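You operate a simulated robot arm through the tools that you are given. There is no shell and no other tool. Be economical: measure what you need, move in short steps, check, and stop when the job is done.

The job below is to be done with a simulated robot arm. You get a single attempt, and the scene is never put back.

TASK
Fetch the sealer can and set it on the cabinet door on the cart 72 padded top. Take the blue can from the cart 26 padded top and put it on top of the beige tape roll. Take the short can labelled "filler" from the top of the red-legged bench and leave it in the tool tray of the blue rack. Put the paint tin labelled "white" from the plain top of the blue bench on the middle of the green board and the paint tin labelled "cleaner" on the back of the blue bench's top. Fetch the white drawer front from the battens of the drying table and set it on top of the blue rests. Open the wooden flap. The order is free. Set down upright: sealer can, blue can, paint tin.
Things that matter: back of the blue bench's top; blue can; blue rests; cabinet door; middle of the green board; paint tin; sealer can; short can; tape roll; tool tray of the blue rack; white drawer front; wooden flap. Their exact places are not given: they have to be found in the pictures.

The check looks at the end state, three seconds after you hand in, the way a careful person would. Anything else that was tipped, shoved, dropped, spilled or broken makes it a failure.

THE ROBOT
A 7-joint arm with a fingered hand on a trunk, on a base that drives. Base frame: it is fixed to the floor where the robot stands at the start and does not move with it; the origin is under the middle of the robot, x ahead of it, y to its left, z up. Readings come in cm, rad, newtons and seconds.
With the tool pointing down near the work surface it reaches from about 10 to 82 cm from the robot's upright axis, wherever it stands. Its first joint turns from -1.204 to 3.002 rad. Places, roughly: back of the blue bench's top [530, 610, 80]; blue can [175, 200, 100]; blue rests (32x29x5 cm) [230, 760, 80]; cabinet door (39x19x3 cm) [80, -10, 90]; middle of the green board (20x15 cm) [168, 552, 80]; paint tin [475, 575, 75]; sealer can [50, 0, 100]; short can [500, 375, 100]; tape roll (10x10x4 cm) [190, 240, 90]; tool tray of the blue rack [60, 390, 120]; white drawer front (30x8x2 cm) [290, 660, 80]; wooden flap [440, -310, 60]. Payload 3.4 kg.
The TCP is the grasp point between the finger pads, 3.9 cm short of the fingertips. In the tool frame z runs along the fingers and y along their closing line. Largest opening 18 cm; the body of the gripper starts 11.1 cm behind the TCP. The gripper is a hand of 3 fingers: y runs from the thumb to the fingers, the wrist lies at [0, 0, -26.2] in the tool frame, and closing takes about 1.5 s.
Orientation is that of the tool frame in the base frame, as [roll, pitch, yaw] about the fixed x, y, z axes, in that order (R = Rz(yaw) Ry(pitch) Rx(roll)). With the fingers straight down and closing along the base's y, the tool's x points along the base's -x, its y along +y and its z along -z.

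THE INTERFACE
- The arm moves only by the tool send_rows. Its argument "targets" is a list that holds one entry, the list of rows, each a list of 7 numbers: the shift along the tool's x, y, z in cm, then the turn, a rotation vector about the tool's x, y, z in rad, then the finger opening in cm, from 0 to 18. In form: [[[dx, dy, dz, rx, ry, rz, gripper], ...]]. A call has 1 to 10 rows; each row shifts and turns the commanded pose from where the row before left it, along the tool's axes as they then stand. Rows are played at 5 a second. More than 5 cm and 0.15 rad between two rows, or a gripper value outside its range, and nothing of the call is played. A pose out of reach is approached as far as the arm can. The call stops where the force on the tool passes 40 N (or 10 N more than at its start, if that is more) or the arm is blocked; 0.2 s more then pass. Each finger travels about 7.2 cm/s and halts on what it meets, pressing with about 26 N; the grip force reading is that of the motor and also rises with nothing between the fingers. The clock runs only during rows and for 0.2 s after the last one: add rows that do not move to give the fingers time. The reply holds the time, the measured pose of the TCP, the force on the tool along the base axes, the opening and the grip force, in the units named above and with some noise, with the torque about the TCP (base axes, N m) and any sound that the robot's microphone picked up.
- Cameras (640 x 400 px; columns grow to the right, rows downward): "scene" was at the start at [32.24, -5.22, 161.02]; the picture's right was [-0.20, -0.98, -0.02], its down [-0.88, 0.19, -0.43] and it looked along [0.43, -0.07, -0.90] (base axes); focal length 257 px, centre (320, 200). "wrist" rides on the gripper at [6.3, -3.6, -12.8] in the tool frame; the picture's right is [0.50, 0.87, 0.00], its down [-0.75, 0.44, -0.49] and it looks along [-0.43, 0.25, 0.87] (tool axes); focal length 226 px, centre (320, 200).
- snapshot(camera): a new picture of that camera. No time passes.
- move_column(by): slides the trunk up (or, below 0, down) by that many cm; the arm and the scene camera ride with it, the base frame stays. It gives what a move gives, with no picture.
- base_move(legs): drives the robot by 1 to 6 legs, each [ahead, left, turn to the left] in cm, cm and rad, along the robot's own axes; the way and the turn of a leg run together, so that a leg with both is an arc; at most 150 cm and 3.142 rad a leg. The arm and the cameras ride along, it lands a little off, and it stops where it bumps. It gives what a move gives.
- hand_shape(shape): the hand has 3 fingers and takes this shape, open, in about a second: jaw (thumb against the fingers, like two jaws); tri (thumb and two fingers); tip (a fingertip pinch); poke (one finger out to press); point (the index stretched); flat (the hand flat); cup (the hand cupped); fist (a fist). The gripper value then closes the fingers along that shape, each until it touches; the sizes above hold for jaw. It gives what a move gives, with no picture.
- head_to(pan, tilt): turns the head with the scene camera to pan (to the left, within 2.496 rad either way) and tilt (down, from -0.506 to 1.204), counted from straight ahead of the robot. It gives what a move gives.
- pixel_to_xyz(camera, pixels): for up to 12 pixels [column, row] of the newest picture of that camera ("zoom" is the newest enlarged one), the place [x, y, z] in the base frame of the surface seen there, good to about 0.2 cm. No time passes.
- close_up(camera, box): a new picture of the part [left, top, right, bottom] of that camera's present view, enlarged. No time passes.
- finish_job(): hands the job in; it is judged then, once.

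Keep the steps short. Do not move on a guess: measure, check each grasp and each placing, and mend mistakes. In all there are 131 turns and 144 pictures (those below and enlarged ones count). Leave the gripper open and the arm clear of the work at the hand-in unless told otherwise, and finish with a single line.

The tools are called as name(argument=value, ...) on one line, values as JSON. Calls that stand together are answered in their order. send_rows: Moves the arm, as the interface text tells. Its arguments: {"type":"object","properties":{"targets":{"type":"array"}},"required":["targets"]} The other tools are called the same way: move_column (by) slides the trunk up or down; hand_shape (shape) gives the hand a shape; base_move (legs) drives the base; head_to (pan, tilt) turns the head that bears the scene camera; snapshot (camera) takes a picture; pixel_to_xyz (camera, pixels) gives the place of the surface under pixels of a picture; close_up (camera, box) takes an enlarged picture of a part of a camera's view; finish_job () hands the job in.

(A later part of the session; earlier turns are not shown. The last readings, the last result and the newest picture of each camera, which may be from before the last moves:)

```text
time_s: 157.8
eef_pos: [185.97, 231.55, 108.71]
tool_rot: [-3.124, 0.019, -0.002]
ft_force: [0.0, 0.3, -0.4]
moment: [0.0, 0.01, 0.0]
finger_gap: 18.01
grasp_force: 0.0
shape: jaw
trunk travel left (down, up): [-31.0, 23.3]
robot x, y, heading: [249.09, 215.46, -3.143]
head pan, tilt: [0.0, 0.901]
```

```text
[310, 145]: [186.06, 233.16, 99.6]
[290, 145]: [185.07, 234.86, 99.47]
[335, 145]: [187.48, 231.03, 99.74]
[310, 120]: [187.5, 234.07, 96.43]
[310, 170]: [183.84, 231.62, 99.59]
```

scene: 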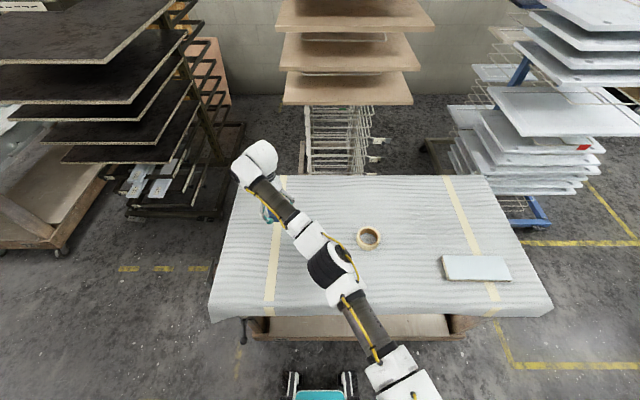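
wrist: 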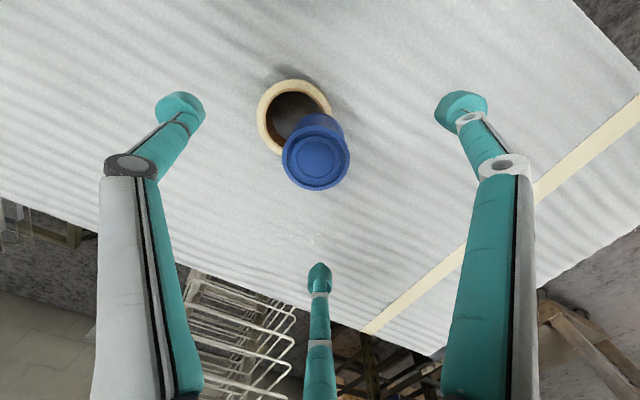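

The can stands on the ring, level at z≈99.6. Now I'll retract, drive to the aisle, turn round and look at the red-legged bench.

send_rows(targets=[[[0, 0, -4, 0, 0, 0, 18], [4, 0, 0, 0, 0, 0, 18], [4, 0, 0, 0, 0, 0, 18], [4, 0, 0, 0, 0, 0, 18], [4, 0, 0, 0, 0, 0, 18], [4, 0, 0, 0, 0, 0, 18], [0, 0, 0, 0, 0, 0, 18]]])

base_move(legs=[[-60, 0, 0], [0, -150, 0], [0, 0, 3.14]])

head_to(pan=0.0, tilt=0.45)

snapshot(camera="scene")

head_to(pan=1.3, tilt=0.45)

snapshot(camera="scene")

pixel_to_xyz(camera="scene", pixels=[[320, 200], [200, 200], [440, 200], [560, 200], [320, 300], [100, 200], [500, 300], [150, 300]])

```text
time_s: 159.4
eef_pos: [205.85, 231.07, 112.17]
tool_rot: [-3.127, 0.017, -0.002]
ft_force: [-0.2, -0.2, 0.6]
moment: [-0.01, -0.01, -0.03]
finger_gap: 17.99
grasp_force: 0.1
shape: jaw
trunk travel left (down, up): [-31.0, 23.3]
robot x, y, heading: [249.09, 215.24, -3.137]
head pan, tilt: [0.0, 0.901]
```

```text
time_s: 177.2
eef_pos: [354.24, 349.13, 111.97]
tool_rot: [-3.127, 0.02, 3.119]
ft_force: [-0.2, 1.3, -0.3]
moment: [0.0, -0.02, 0.03]
finger_gap: 18.01
grasp_force: 0.0
shape: jaw
trunk travel left (down, up): [-31.0, 23.3]
robot x, y, heading: [311.25, 365.37, -0.018]
head pan, tilt: [0.0, 0.901]
```

```text
time_s: 178.1
eef_pos: [353.98, 349.56, 112.22]
tool_rot: [-3.124, 0.021, 3.122]
ft_force: [0.0, -0.1, 0.0]
moment: [0.0, -0.02, -0.02]
finger_gap: 18.0
grasp_force: 0.0
shape: jaw
trunk travel left (down, up): [-31.0, 23.3]
robot x, y, heading: [311.42, 365.93, -0.022]
head pan, tilt: [0.0, 0.45]
```

```text
84 pictures are left
```

scene: 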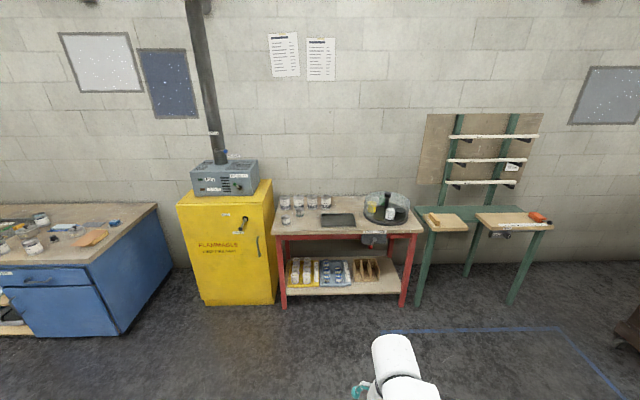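

```text
time_s: 179.5
eef_pos: [353.94, 349.66, 112.14]
tool_rot: [-3.124, 0.021, 3.121]
ft_force: [0.3, -0.2, 0.4]
moment: [0.01, 0.02, -0.01]
finger_gap: 18.02
grasp_force: 0.1
shape: jaw
trunk travel left (down, up): [-31.0, 23.3]
robot x, y, heading: [310.96, 366.16, -0.024]
head pan, tilt: [1.3, 0.45]
```

```text
83 pictures are left
```

scene: 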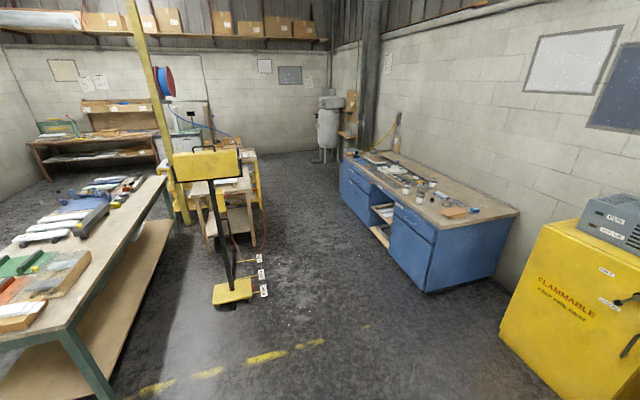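

```text
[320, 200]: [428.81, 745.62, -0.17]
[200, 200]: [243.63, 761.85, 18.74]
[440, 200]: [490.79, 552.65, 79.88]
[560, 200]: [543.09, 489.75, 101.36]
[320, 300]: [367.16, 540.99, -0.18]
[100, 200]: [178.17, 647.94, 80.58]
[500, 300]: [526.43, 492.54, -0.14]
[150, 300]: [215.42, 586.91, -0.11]
```

Now back to the red bench. I'll zoom on the cans near (300,205).

head_to(pan=0.0, tilt=0.5)

close_up(camera="scene", box=[260, 160, 430, 260])

pixel_to_xyz(camera="zoom", pixels=[[95, 110], [95, 170], [240, 110], [150, 110], [50, 220], [600, 220], [300, 170], [450, 130], [320, 240], [160, 160]])

```text
time_s: 181.0
eef_pos: [354.0, 349.5, 112.23]
tool_rot: [-3.124, 0.021, 3.12]
ft_force: [0.1, 0.1, 0.3]
moment: [0.01, -0.01, 0.04]
finger_gap: 17.99
grasp_force: 0.1
shape: jaw
trunk travel left (down, up): [-31.0, 23.3]
robot x, y, heading: [311.23, 365.48, -0.021]
head pan, tilt: [0.0, 0.499]
```

```text
3.76 times, centred on (345, 210) of scene
```

zoom: 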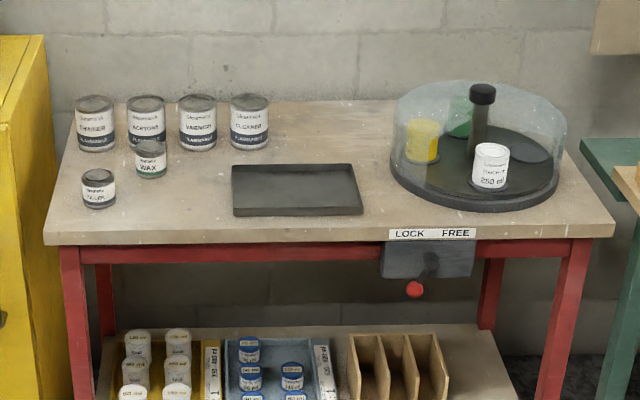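

```text
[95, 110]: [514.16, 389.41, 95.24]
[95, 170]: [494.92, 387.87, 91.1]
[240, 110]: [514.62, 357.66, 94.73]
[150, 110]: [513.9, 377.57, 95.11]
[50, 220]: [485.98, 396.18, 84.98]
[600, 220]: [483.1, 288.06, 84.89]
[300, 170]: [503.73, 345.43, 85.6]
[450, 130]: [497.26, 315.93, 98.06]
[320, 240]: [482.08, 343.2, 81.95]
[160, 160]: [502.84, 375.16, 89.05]
```

The short cans are "WAX" at (150,158) and probably "FILLER" at (98,188), which is at about (496.5, 387.5). I'll drive closer and confirm.

base_move(legs=[[0, 0, 0.021], [122, 16, 0]])

head_to(pan=0.2, tilt=0.8)

snapshot(camera="scene")

snapshot(camera="wrist")

```text
time_s: 187.6
eef_pos: [476.65, 367.94, 112.11]
tool_rot: [-3.123, 0.021, -3.132]
ft_force: [0.1, -0.6, 0.5]
moment: [0.01, 0.0, -0.04]
finger_gap: 17.97
grasp_force: 0.0
shape: jaw
trunk travel left (down, up): [-31.0, 23.3]
robot x, y, heading: [433.47, 382.74, 0.015]
head pan, tilt: [0.0, 0.499]
```

```text
time_s: 188.4
eef_pos: [476.63, 368.41, 112.2]
tool_rot: [-3.122, 0.023, -3.131]
ft_force: [-0.9, -0.5, 0.9]
moment: [-0.01, -0.02, 0.01]
finger_gap: 17.99
grasp_force: 0.0
shape: jaw
trunk travel left (down, up): [-31.0, 23.3]
robot x, y, heading: [433.12, 382.44, 0.014]
head pan, tilt: [0.201, 0.799]
```

```text
81 pictures are left
```

scene: 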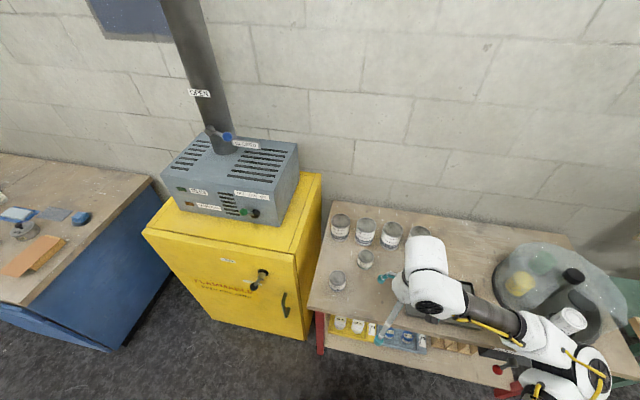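

```text
80 pictures are left
```

wrist: 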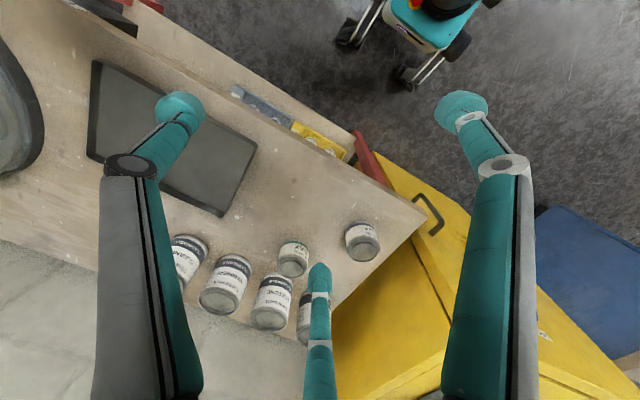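

close_up(camera="wrist", box=[260, 210, 400, 290])

close_up(camera="scene", box=[310, 200, 430, 300])

pixel_to_xyz(camera="wrist", pixels=[[363, 247], [347, 247], [379, 247], [363, 236], [363, 259], [291, 265], [410, 225]])

```text
4.57 times, centred on (330, 250) of wrist
```

zoom: 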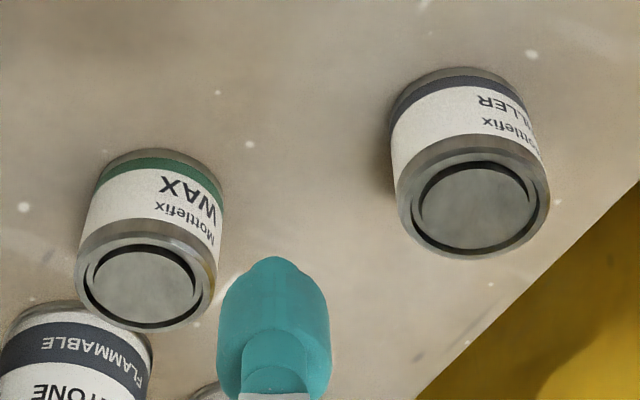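

```text
4.00 times, centred on (370, 250) of scene
```

zoom: 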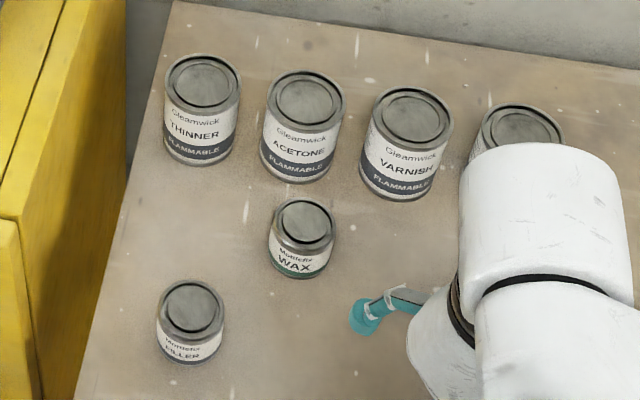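

```text
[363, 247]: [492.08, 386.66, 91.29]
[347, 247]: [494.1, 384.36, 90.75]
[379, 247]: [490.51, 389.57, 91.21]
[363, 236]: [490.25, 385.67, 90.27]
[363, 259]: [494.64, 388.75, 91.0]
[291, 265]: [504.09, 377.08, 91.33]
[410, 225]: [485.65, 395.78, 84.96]
```

The nearer one reads "FILLER", top centre (493.3, 387.6, 91.2). I'll lower the trunk 8 and move over it.

move_column(by=-8)

send_rows(targets=[[[-3.3, 3.2, 0, 0, 0, 0, 15], [-3.3, 3.2, 0, 0, 0, 0, 15], [-3.3, 3.2, 0, 0, 0, 0, 15], [-3.3, 3.2, 0, 0, 0, 0, 15], [-3.3, 3.2, 0, 0, 0, 0, 15], [-0.4, 3.2, 0, 0, 0, 0, 15], [0, 0, 0, 0, 0, 0, 15]]])

snapshot(camera="wrist")

close_up(camera="wrist", box=[240, 90, 400, 210])

```text
time_s: 189.6
eef_pos: [476.34, 368.32, 104.34]
tool_rot: [-3.12, 0.023, -3.132]
ft_force: [-0.5, -0.5, 0.6]
moment: [-0.01, -0.02, 0.0]
finger_gap: 18.0
grasp_force: 0.0
shape: jaw
trunk travel left (down, up): [-23.0, 31.3]
robot x, y, heading: [433.26, 382.28, 0.012]
head pan, tilt: [0.201, 0.799]
```

```text
time_s: 191.2
eef_pos: [493.21, 387.51, 104.28]
tool_rot: [-3.12, 0.023, -3.131]
ft_force: [0.5, -0.2, -0.1]
moment: [-0.02, 0.03, -0.04]
finger_gap: 15.02
grasp_force: 0.1
shape: jaw
trunk travel left (down, up): [-23.0, 31.3]
robot x, y, heading: [433.22, 382.44, 0.013]
head pan, tilt: [0.201, 0.799]
```

```text
77 pictures are left
```

wrist: 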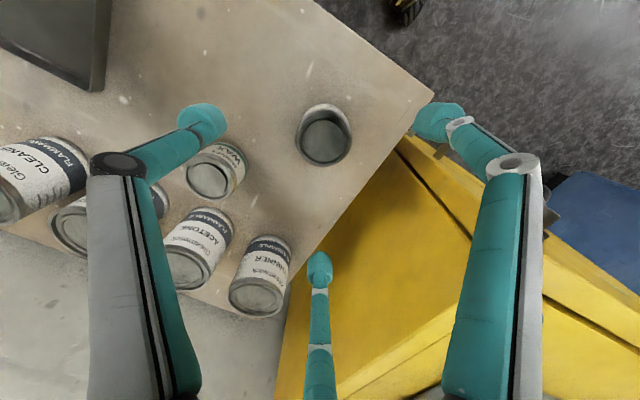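

```text
3.33 times, centred on (320, 150) of wrist
```

zoom: 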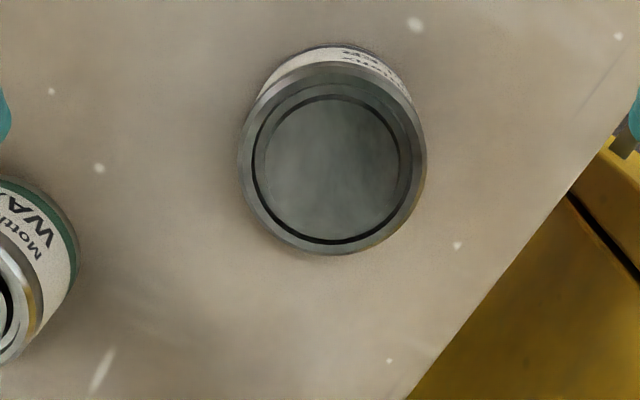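

pixel_to_xyz(camera="wrist", pixels=[[324, 142], [298, 142], [349, 142], [323, 117], [323, 165], [340, 255], [400, 170], [380, 210], [200, 118], [440, 120], [318, 268], [420, 180]])

```text
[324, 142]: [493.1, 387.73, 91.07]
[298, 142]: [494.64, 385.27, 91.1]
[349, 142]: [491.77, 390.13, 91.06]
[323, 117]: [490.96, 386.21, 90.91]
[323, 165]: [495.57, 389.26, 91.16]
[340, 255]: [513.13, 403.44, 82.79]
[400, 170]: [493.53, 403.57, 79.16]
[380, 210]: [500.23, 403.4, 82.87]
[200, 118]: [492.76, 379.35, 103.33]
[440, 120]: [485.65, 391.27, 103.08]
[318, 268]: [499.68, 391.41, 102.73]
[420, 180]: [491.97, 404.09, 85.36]
```

send_rows(targets=[[[-0.4, 0.3, 4, 0, 0, 0, 15], [0, 0, 4, 0, 0, 0, 15], [0, 0, 4, 0, 0, 0, 15], [0, 0, 2.2, 0, 0, 0, 15], [0, 0, 0, 0, 0, 0, 10], [0, 0, 0, 0, 0, 0, 7], [0, 0, 0, 0, 0, 0, 3], [0, 0, 0, 0, 0, 0, 3], [0, 0, 0, 0, 0, 0, 3], [0, 0, 0, 0, 0, 0, 3]]])

snapshot(camera="wrist")

```text
time_s: 193.3
eef_pos: [493.86, 388.0, 90.05]
tool_rot: [-3.12, 0.022, -3.132]
ft_force: [0.2, 0.2, -0.8]
moment: [-0.02, -0.04, -0.01]
finger_gap: 5.84
grasp_force: 26.2
shape: jaw
trunk travel left (down, up): [-23.0, 31.3]
robot x, y, heading: [433.3, 382.88, 0.01]
head pan, tilt: [0.201, 0.799]
```

```text
75 pictures are left
```

wrist: 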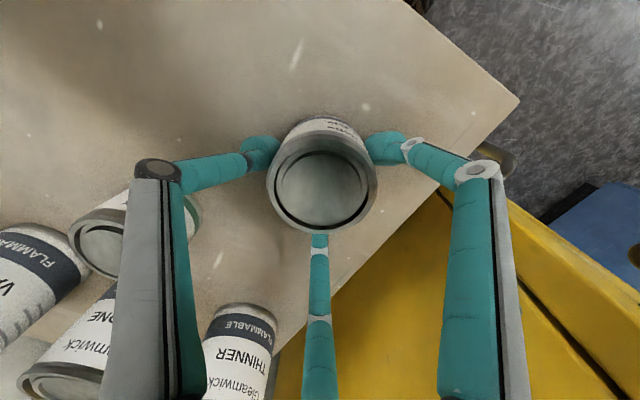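

Gripped. I'll lift, retract, back off to the aisle, turn toward the blue rack and look.

send_rows(targets=[[[0, 0, -4, 0, 0, 0, 3], [0, 0, -4, 0, 0, 0, 3], [0, 0, -4, 0, 0, 0, 3], [4, 0, -2, 0, 0, 0, 3], [4, -1, -2, 0, 0, 0, 3], [4, -1, 0, 0, 0, 0, 3], [4, -1, 0, 0, 0, 0, 3], [0, 0, 0, 0, 0, 0, 3]]])

base_move(legs=[[-130, 0, -0.012], [0, 0, 3.14]])

move_column(by=20)

head_to(pan=0.0, tilt=0.35)

snapshot(camera="scene")

```text
time_s: 195.2
eef_pos: [477.57, 384.94, 105.77]
tool_rot: [-3.121, 0.021, -3.13]
ft_force: [1.3, -0.5, -2.8]
moment: [0.03, -0.04, 0.01]
finger_gap: 5.84
grasp_force: 25.9
shape: jaw
trunk travel left (down, up): [-23.0, 31.3]
robot x, y, heading: [433.35, 382.93, 0.015]
head pan, tilt: [0.201, 0.799]
```

```text
time_s: 208.9
eef_pos: [259.9, 382.24, 105.84]
tool_rot: [-3.119, 0.022, -0.034]
ft_force: [0.1, 0.4, -2.8]
moment: [0.01, -0.01, -0.03]
finger_gap: 5.77
grasp_force: 26.2
shape: jaw
trunk travel left (down, up): [-23.0, 31.3]
robot x, y, heading: [304.24, 382.45, 3.109]
head pan, tilt: [0.201, 0.799]
```

```text
time_s: 211.1
eef_pos: [260.21, 382.15, 125.96]
tool_rot: [-3.118, 0.023, -0.035]
ft_force: [-0.1, 0.5, -3.0]
moment: [-0.01, 0.03, 0.02]
finger_gap: 5.8
grasp_force: 26.1
shape: jaw
trunk travel left (down, up): [-43.0, 11.3]
robot x, y, heading: [304.28, 382.58, 3.103]
head pan, tilt: [0.201, 0.799]
```

```text
time_s: 212.0
eef_pos: [260.19, 382.07, 126.02]
tool_rot: [-3.12, 0.025, -0.033]
ft_force: [-0.8, -0.3, -2.5]
moment: [-0.01, 0.01, -0.01]
finger_gap: 5.77
grasp_force: 26.3
shape: jaw
trunk travel left (down, up): [-43.0, 11.3]
robot x, y, heading: [304.31, 382.26, 3.108]
head pan, tilt: [0.0, 0.351]
```

```text
74 pictures are left
```

scene: 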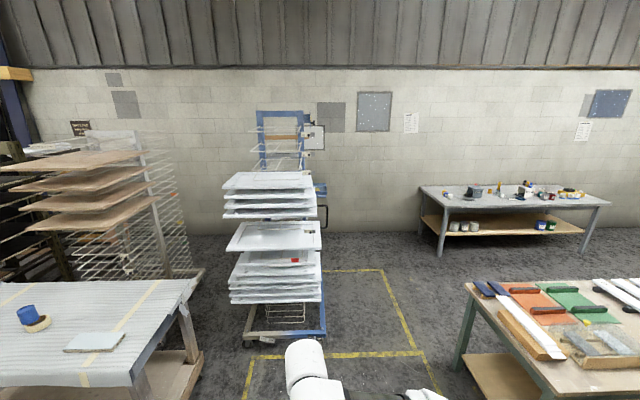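

The blue can still stands on the tape. The rack's blue tray seems to be at (320,190). I'll zoom.

close_up(camera="scene", box=[220, 100, 380, 240])

pixel_to_xyz(camera="scene", pixels=[[320, 190], [318, 185], [325, 190], [322, 215], [324, 330], [245, 338], [300, 185], [300, 240], [240, 295], [320, 295], [205, 355], [320, 130]])

```text
2.86 times, centred on (300, 170) of scene
```

zoom: 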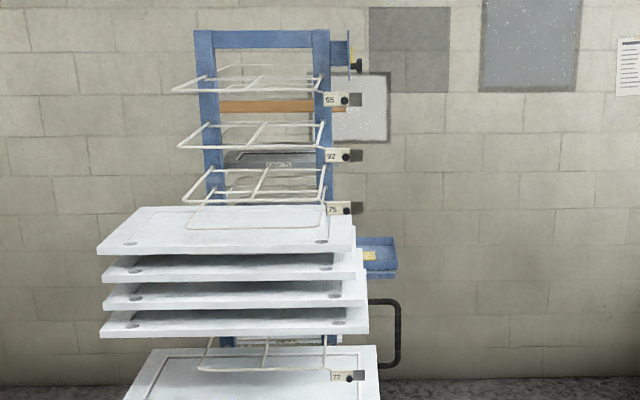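

```text
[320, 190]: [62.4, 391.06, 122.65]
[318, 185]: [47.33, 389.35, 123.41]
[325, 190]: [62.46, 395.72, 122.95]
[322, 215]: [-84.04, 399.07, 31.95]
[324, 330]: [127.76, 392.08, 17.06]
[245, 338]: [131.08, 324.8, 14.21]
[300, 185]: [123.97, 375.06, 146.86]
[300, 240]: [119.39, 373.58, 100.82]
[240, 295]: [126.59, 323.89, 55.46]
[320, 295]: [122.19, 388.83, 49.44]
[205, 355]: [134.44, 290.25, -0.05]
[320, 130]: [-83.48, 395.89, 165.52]
```

pixel_to_xyz(camera="scene", pixels=[[467, 285], [455, 370], [472, 300], [440, 250], [420, 188], [443, 205], [582, 230], [530, 310], [560, 290], [510, 345], [385, 275], [415, 345]])

close_up(camera="scene", box=[440, 250, 640, 390])

```text
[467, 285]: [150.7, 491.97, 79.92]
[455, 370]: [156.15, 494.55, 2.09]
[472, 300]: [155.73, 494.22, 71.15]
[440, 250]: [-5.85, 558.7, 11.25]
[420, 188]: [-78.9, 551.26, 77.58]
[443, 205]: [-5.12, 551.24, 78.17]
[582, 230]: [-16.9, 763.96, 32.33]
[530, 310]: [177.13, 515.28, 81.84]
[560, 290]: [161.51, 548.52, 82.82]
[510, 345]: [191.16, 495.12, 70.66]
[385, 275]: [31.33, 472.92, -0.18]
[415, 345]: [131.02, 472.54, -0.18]
```

```text
2.86 times, centred on (540, 320) of scene
```

zoom: 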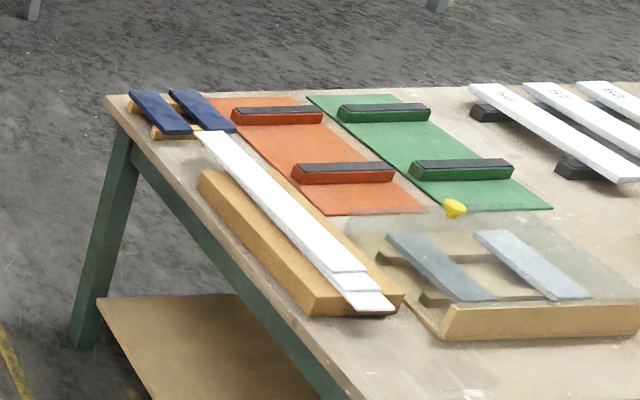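

The tray is at about (55, 393, z 122), on the rack's +y side. I'll drive through the gap at y≈452 to x≈54 and then turn left to face −y. The trunk goes up first.

move_column(by=11)

base_move(legs=[[0, -70, 0.034]])

base_move(legs=[[120, 0, 0]])

```text
time_s: 213.4
eef_pos: [260.14, 382.1, 136.92]
tool_rot: [-3.117, 0.024, -0.033]
ft_force: [0.0, -0.5, -2.3]
moment: [-0.04, 0.04, 0.0]
finger_gap: 5.76
grasp_force: 25.8
shape: jaw
trunk travel left (down, up): [-54.0, 0.3]
robot x, y, heading: [304.32, 382.7, 3.11]
head pan, tilt: [0.0, 0.351]
```

```text
time_s: 217.2
eef_pos: [261.21, 448.04, 136.95]
tool_rot: [-3.111, 0.028, 0.013]
ft_force: [-0.1, -0.4, -1.9]
moment: [0.01, 0.06, 0.04]
finger_gap: 5.77
grasp_force: 26.1
shape: jaw
trunk travel left (down, up): [-54.0, 0.3]
robot x, y, heading: [305.07, 451.56, -3.131]
head pan, tilt: [0.0, 0.351]
```

```text
time_s: 223.3
eef_pos: [142.5, 447.08, 137.08]
tool_rot: [-3.116, 0.028, 0.02]
ft_force: [-0.7, 0.7, -3.0]
moment: [-0.01, 0.01, -0.02]
finger_gap: 5.75
grasp_force: 26.2
shape: jaw
trunk travel left (down, up): [-54.0, 0.3]
robot x, y, heading: [186.29, 449.75, -3.126]
head pan, tilt: [0.0, 0.351]
```

base_move(legs=[[131, -4, -0.015], [0, 0, 1.57]])

head_to(pan=0.0, tilt=0.8)

snapshot(camera="scene")

snapshot(camera="wrist")

```text
time_s: 233.6
eef_pos: [59.03, 409.3, 137.22]
tool_rot: [-3.099, 0.031, 1.544]
ft_force: [0.1, 0.7, -2.5]
moment: [-0.06, -0.03, 0.0]
finger_gap: 5.72
grasp_force: 26.2
shape: jaw
trunk travel left (down, up): [-54.0, 0.3]
robot x, y, heading: [55.92, 452.97, -1.597]
head pan, tilt: [0.0, 0.351]
```

```text
time_s: 234.5
eef_pos: [58.7, 410.03, 137.37]
tool_rot: [-3.104, 0.035, 1.546]
ft_force: [0.2, -0.6, -2.9]
moment: [-0.05, 0.06, 0.01]
finger_gap: 5.74
grasp_force: 26.4
shape: jaw
trunk travel left (down, up): [-54.0, 0.3]
robot x, y, heading: [56.38, 453.07, -1.597]
head pan, tilt: [0.0, 0.799]
```

```text
71 pictures are left
```

scene: 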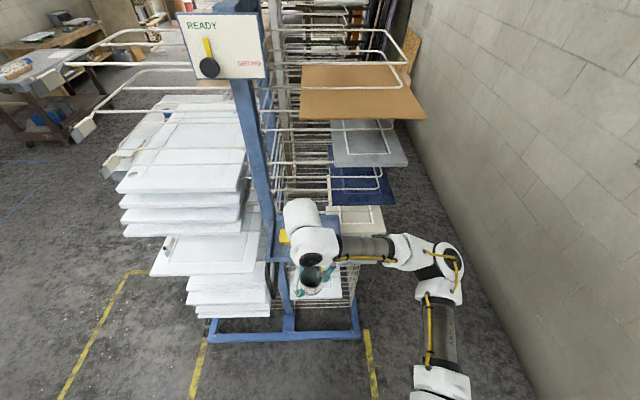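

```text
70 pictures are left
```

wrist: 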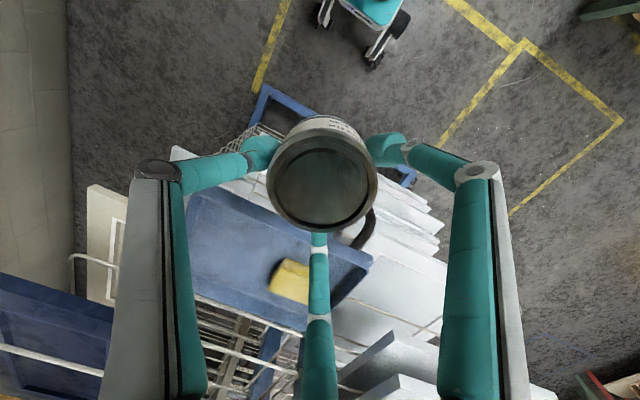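

The tray is visible below the hand in the wrist picture, with a yellow block in it. I'll measure it.

pixel_to_xyz(camera="wrist", pixels=[[200, 190], [195, 290], [235, 240], [260, 260], [300, 280], [368, 262], [310, 322], [220, 215], [345, 290], [230, 290], [250, 220], [205, 250]])

close_up(camera="wrist", box=[160, 160, 400, 340])

```text
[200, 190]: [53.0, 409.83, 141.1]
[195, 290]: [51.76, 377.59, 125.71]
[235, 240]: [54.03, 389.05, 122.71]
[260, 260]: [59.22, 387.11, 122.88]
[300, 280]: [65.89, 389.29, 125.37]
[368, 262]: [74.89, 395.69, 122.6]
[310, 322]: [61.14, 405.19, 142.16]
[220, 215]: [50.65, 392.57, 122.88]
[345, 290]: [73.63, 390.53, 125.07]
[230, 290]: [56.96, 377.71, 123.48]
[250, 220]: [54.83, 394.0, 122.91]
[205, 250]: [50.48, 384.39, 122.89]
```

```text
2.22 times, centred on (280, 250) of wrist
```

zoom: 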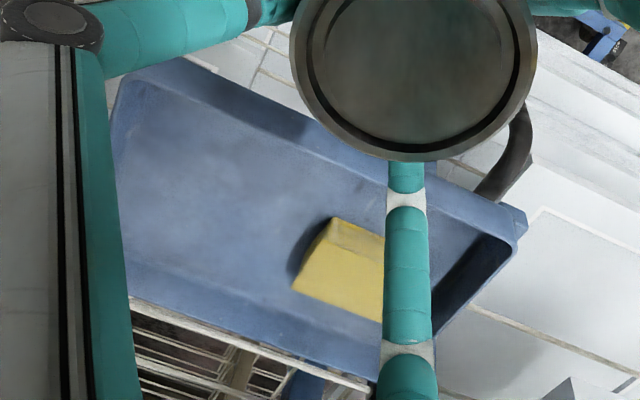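

Tray floor z 122.8, x 47–75, y 378–398; the left part is free. I'll check what overhangs there before I move the hand in.

pixel_to_xyz(camera="scene", pixels=[[305, 115], [420, 118], [335, 165], [400, 162], [330, 200], [390, 205], [230, 78], [250, 130], [380, 232], [400, 60], [295, 60], [340, 20]])

close_up(camera="scene", box=[180, 0, 440, 320])

```text
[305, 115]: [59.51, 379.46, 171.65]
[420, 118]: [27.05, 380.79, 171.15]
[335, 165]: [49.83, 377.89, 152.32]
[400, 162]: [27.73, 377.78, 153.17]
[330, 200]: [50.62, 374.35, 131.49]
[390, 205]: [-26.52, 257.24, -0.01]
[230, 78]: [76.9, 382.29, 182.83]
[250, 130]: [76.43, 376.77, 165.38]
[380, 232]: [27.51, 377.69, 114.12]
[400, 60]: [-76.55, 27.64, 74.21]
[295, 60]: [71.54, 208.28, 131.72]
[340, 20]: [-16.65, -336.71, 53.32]
```

```text
1.25 times, centred on (310, 160) of scene
```

zoom: 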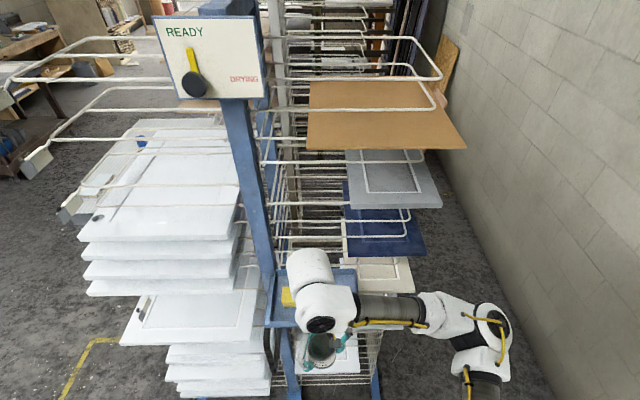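

Panels overhang to y≈378–381, so I'll place at y≈391 with the tool tilted slightly, so the wrist stays clear. Moving over the tray.

send_rows(targets=[[[-3.8, -0.59, 0, 0, 0, 0, 3], [-3.8, -0.59, 0, 0, 0, 0, 3], [-3.8, -0.59, 0, 0, 0, 0, 3], [-3.8, -0.59, 0, 0, 0, 0, 3], [0, 0, 0, 0, -0.14, 0, 3], [-3.4, -0.59, 0.5, 0, 0, 0, 3], [0, 0, 0, 0, 0, 0, 3]]])

snapshot(camera="wrist")

pixel_to_xyz(camera="wrist", pixels=[[321, 178], [270, 178], [375, 178], [250, 130], [380, 150], [200, 200], [320, 100], [420, 180]])

snapshot(camera="scene")

```text
time_s: 236.1
eef_pos: [56.71, 391.38, 138.06]
tool_rot: [-3.098, 0.175, 1.555]
ft_force: [0.6, 1.1, -2.0]
moment: [-0.09, 0.06, 0.04]
finger_gap: 5.78
grasp_force: 25.6
shape: jaw
trunk travel left (down, up): [-54.0, 0.3]
robot x, y, heading: [56.51, 452.49, -1.596]
head pan, tilt: [0.0, 0.799]
```

```text
67 pictures are left
```

wrist: 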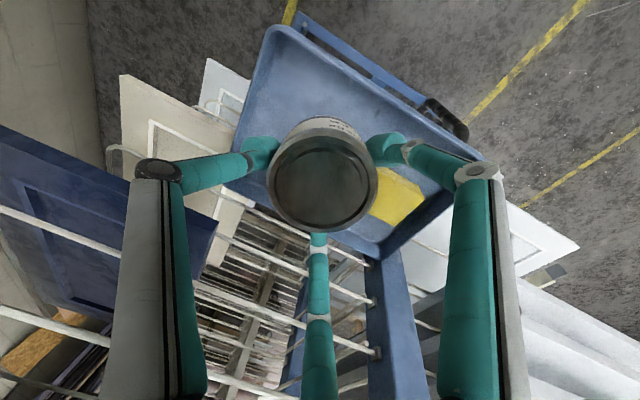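

```text
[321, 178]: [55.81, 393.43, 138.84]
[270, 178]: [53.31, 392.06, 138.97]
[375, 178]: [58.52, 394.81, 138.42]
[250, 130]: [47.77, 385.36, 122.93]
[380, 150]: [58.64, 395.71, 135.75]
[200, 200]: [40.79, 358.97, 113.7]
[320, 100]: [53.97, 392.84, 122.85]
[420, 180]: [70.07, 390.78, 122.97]
```

```text
66 pictures are left
```

scene: 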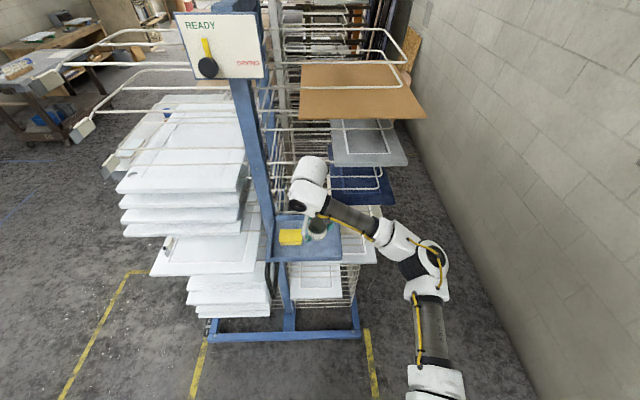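

The can is over the free part of the tray. Lowering straight down.

send_rows(targets=[[[0.54, 0.13, 3.05, 0, 0, 0, 3], [0.54, 0.13, 3.05, 0, 0, 0, 3], [0.45, 0.11, 2.6, 0, 0, 0, 3], [0, 0, 0, 0, 0, 0, 3]]])

send_rows(targets=[[[0.07, 0.02, 0.4, 0, 0, 0, 3], [0, 0, 0, 0, 0, 0, 3]]])

send_rows(targets=[[[0.07, 0.02, 0.4, 0, 0, 0, 3], [0, 0, 0, 0, 0, 0, 3]]])

snapshot(camera="wrist")

```text
time_s: 237.1
eef_pos: [56.47, 391.22, 129.12]
tool_rot: [-3.099, 0.173, 1.554]
ft_force: [0.2, 0.9, -2.8]
moment: [-0.06, 0.03, 0.0]
finger_gap: 5.76
grasp_force: 26.0
shape: jaw
trunk travel left (down, up): [-54.0, 0.3]
robot x, y, heading: [56.41, 452.99, -1.592]
head pan, tilt: [0.0, 0.799]
```

```text
time_s: 237.7
eef_pos: [54.29, 391.38, 128.74]
tool_rot: [-3.112, 0.174, 1.548]
ft_force: [-0.8, 0.2, -2.3]
moment: [0.0, -0.02, 0.01]
finger_gap: 5.74
grasp_force: 25.8
shape: jaw
trunk travel left (down, up): [-54.0, 0.3]
robot x, y, heading: [56.24, 452.94, -1.603]
head pan, tilt: [0.0, 0.799]
```

```text
time_s: 238.3
eef_pos: [53.97, 391.44, 128.49]
tool_rot: [-3.115, 0.174, 1.548]
ft_force: [1.1, 0.7, 2.8]
moment: [0.15, -0.15, -0.08]
finger_gap: 5.72
grasp_force: 25.6
shape: jaw
trunk travel left (down, up): [-54.0, 0.3]
robot x, y, heading: [55.88, 453.01, -1.601]
head pan, tilt: [0.0, 0.799]
```

```text
65 pictures are left
```

wrist: 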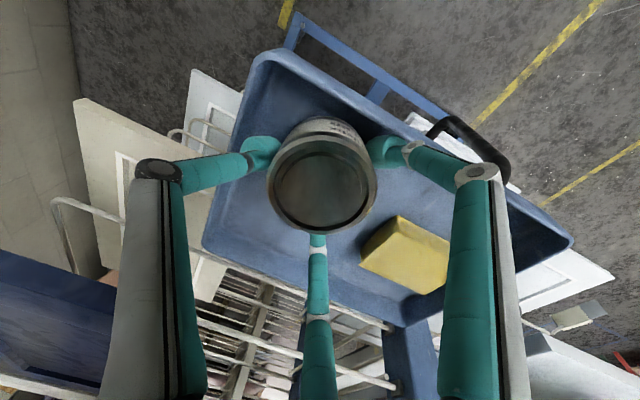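

The thumb is near the tray's left wall. I'll lift slightly, shift 1.5 cm toward the middle, set down, and open only to 8.5.

send_rows(targets=[[[-0.1, 0, -0.6, 0, 0, 0, 3], [0, 1.5, 0, 0, 0, 0, 3], [0.1, 0, 0.6, 0, 0, 0, 3], [0, 0, 0, 0, 0, 0, 3]]])

snapshot(camera="wrist")

pixel_to_xyz(camera="wrist", pixels=[[255, 100], [240, 170], [225, 230], [262, 150], [270, 60], [375, 245], [385, 150]])

```text
time_s: 239.3
eef_pos: [55.34, 391.5, 128.34]
tool_rot: [-3.114, 0.175, 1.546]
ft_force: [0.7, -1.0, 3.5]
moment: [0.2, -0.11, 0.02]
finger_gap: 5.73
grasp_force: 26.0
shape: jaw
trunk travel left (down, up): [-54.0, 0.3]
robot x, y, heading: [56.02, 452.61, -1.597]
head pan, tilt: [0.0, 0.799]
```

```text
64 pictures are left
```

wrist: 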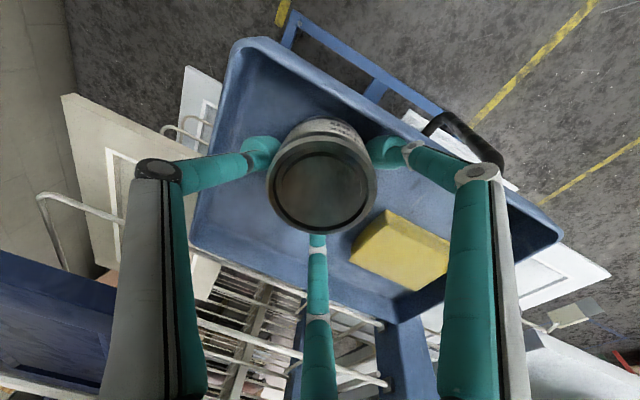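

```text
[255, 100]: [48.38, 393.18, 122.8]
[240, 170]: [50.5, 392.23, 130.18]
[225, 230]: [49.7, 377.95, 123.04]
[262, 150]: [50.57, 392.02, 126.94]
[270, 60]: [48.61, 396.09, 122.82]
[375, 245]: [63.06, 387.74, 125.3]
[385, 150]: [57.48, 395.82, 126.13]
```

Room on every side. Opening to 9 and rising straight up.

send_rows(targets=[[[0, 0, 0, 0, 0, 0, 6.5], [0, 0, 0, 0, 0, 0, 8.5], [0, 0, 0, 0, 0, 0, 9], [0, 0, 0, 0, 0, 0, 9], [-0.52, -0.12, -2.95, 0, 0, 0, 9], [-0.52, -0.12, -2.95, 0, 0, 0, 9], [-0.52, -0.12, -2.95, 0, 0, 0, 9], [0, 0, 0, 0, 0, 0, 9]]])

snapshot(camera="wrist")

```text
time_s: 241.1
eef_pos: [55.73, 391.44, 137.35]
tool_rot: [-3.112, 0.173, 1.548]
ft_force: [-0.5, -0.6, 0.8]
moment: [0.02, -0.01, 0.0]
finger_gap: 8.93
grasp_force: 0.1
shape: jaw
trunk travel left (down, up): [-54.0, 0.3]
robot x, y, heading: [56.04, 453.05, -1.602]
head pan, tilt: [0.0, 0.799]
```

```text
63 pictures are left
```

wrist: 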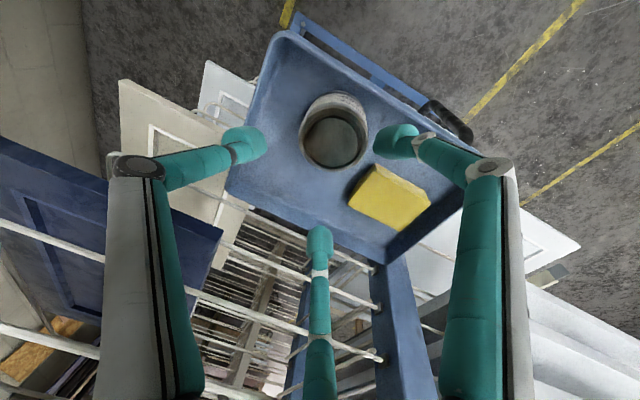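

The filler can stands in the tray. Now I'll retract, untilt, turn and drive back out to the aisle.

send_rows(targets=[[[4, 0, -0.7, 0, 0, 0, 9], [4, 0, -0.7, 0, 0, 0, 9], [4, 0, -0.7, 0, 0, 0, 9], [4, 0, -0.7, 0, 0, 0, 9], [4, 0, -0.7, 0, 0, 0, 18], [0, 0, 0, 0, 0.14, 0, 18], [0, 0, 0, 0, 0, 0, 18]]])

base_move(legs=[[0, 0, 1.6], [140, 0, 0], [105, 0, 0]])

head_to(pan=0.6, tilt=0.5)

snapshot(camera="scene")

move_column(by=-28)

```text
time_s: 242.7
eef_pos: [56.63, 411.75, 137.42]
tool_rot: [-3.108, 0.034, 1.545]
ft_force: [-0.9, -0.4, 0.9]
moment: [-0.03, 0.03, 0.01]
finger_gap: 17.98
grasp_force: 0.0
shape: jaw
trunk travel left (down, up): [-54.0, 0.3]
robot x, y, heading: [56.2, 452.77, -1.593]
head pan, tilt: [0.0, 0.799]
```

```text
time_s: 258.4
eef_pos: [339.5, 458.11, 137.27]
tool_rot: [-3.107, 0.033, -3.128]
ft_force: [0.5, 0.1, 0.7]
moment: [0.02, 0.04, -0.02]
finger_gap: 17.98
grasp_force: 0.0
shape: jaw
trunk travel left (down, up): [-54.0, 0.3]
robot x, y, heading: [298.4, 455.51, 0.012]
head pan, tilt: [0.0, 0.799]
```

```text
time_s: 259.4
eef_pos: [339.31, 458.91, 137.37]
tool_rot: [-3.101, 0.035, -3.128]
ft_force: [0.9, -0.9, -0.2]
moment: [-0.03, 0.01, -0.01]
finger_gap: 17.99
grasp_force: 0.1
shape: jaw
trunk travel left (down, up): [-54.0, 0.3]
robot x, y, heading: [298.64, 455.91, 0.016]
head pan, tilt: [0.6, 0.499]
```

```text
62 pictures are left
```

scene: 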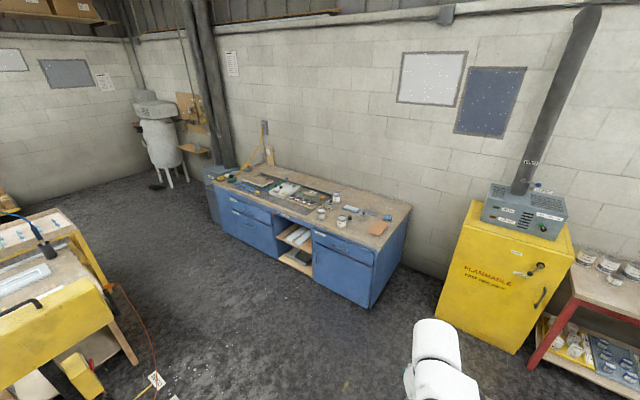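

```text
time_s: 262.3
eef_pos: [339.2, 458.52, 109.5]
tool_rot: [-3.103, 0.036, -3.128]
ft_force: [0.1, -0.7, -0.7]
moment: [0.0, -0.03, -0.03]
finger_gap: 17.99
grasp_force: 0.1
shape: jaw
trunk travel left (down, up): [-26.0, 28.3]
robot x, y, heading: [298.15, 455.59, 0.017]
head pan, tilt: [0.6, 0.499]
```

close_up(camera="scene", box=[200, 150, 440, 310])

pixel_to_xyz(camera="zoom", pixels=[[320, 130], [350, 150], [385, 140], [450, 300], [60, 110], [540, 130], [250, 80], [150, 60], [420, 90], [380, 130], [460, 130], [330, 100]])

```text
2.50 times, centred on (320, 230) of scene
```

zoom: 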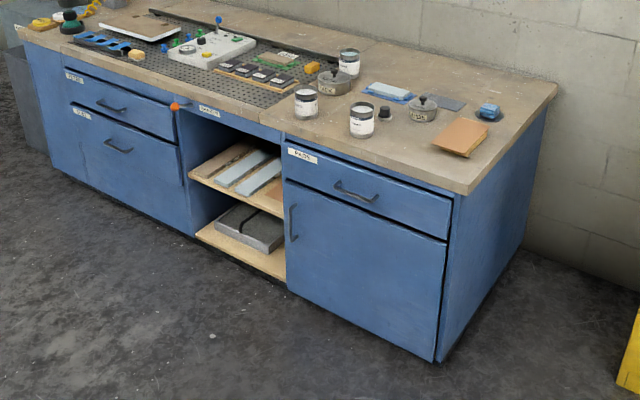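

```text
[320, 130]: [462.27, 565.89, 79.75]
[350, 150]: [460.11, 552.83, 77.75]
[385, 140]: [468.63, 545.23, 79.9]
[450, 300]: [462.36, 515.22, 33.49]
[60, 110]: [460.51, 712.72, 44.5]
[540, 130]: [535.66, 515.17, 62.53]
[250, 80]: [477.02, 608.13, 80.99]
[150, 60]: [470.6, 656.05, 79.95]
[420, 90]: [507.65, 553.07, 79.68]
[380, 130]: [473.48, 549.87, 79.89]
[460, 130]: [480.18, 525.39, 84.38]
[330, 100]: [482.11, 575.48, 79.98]
```

snapshot(camera="scene")

pixel_to_xyz(camera="scene", pixels=[[110, 295], [135, 340], [100, 370], [60, 210], [155, 375], [70, 310], [30, 290], [10, 280]])

```text
60 pictures are left
```

scene: 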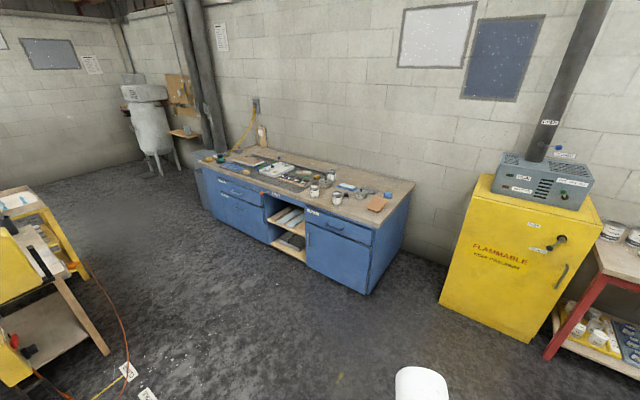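

```text
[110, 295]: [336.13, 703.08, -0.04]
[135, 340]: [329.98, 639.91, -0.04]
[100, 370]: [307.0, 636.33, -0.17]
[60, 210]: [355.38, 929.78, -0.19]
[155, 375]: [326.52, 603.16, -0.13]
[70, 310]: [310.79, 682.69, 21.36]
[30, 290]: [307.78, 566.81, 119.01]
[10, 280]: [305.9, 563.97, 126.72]
```

I'll drive ahead to x≈415, then left along the bench to y≈572.

base_move(legs=[[116, 0, -0.015], [0, 117, 0]])

head_to(pan=0.0, tilt=0.8)

snapshot(camera="scene")

close_up(camera="scene", box=[220, 170, 400, 290])

snapshot(camera="wrist")

```text
time_s: 273.7
eef_pos: [459.18, 570.92, 109.42]
tool_rot: [-3.108, 0.035, 3.128]
ft_force: [0.5, -0.2, 0.3]
moment: [0.02, -0.02, 0.0]
finger_gap: 17.98
grasp_force: 0.1
shape: jaw
trunk travel left (down, up): [-26.0, 28.3]
robot x, y, heading: [418.2, 569.78, -0.013]
head pan, tilt: [0.6, 0.499]
```

```text
time_s: 274.7
eef_pos: [458.93, 571.3, 109.49]
tool_rot: [-3.105, 0.038, 3.129]
ft_force: [-0.2, -0.2, -0.6]
moment: [-0.01, -0.01, 0.0]
finger_gap: 18.0
grasp_force: 0.1
shape: jaw
trunk travel left (down, up): [-26.0, 28.3]
robot x, y, heading: [418.23, 569.54, -0.014]
head pan, tilt: [0.0, 0.799]
```

```text
59 pictures are left
```

scene: 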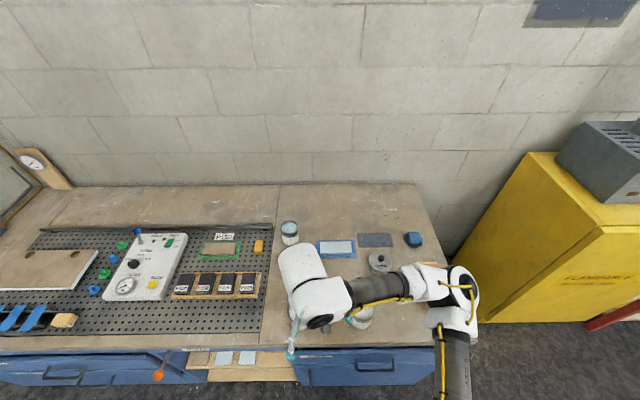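

```text
3.33 times, centred on (310, 230) of scene
```

zoom: 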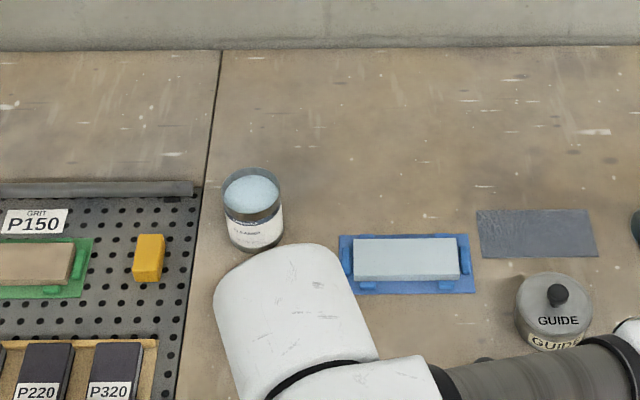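

```text
57 pictures are left
```

wrist: 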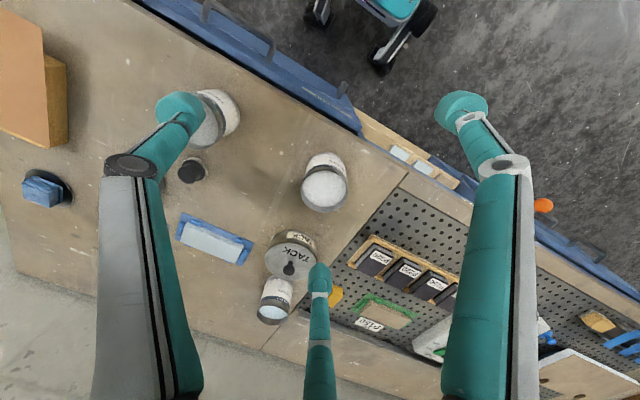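

These tins look open with liquid inside, so I must keep them level. I'll read the labels.

close_up(camera="wrist", box=[160, 80, 360, 200])

pixel_to_xyz(camera="zoom", pixels=[[530, 330], [460, 330], [595, 330], [525, 395], [165, 130], [520, 260]])

close_up(camera="wrist", box=[220, 220, 340, 340])

pixel_to_xyz(camera="zoom", pixels=[[170, 305], [140, 305], [195, 305], [230, 160]])

close_up(camera="scene", box=[270, 210, 310, 250])

```text
3.20 times, centred on (260, 140) of wrist
```

zoom: 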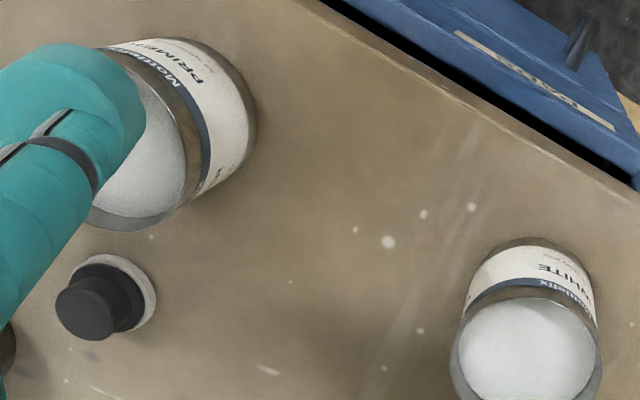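

```text
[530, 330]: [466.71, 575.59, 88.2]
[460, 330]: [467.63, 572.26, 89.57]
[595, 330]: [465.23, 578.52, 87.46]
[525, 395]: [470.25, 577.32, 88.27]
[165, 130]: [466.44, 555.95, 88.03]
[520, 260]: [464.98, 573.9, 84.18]
```

```text
3.33 times, centred on (280, 280) of wrist
```

zoom: 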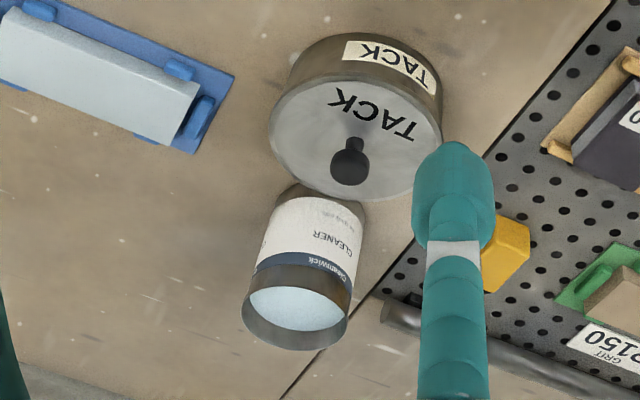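

```text
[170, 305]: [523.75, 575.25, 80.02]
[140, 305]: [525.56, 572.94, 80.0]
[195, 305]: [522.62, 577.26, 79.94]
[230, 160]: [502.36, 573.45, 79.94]
```

```text
10.00 times, centred on (290, 230) of scene
```

zoom: 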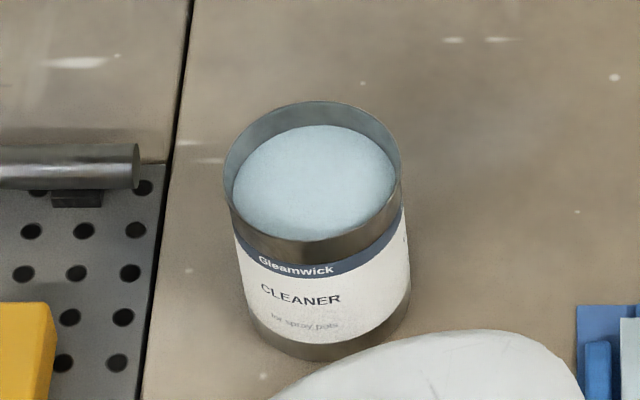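

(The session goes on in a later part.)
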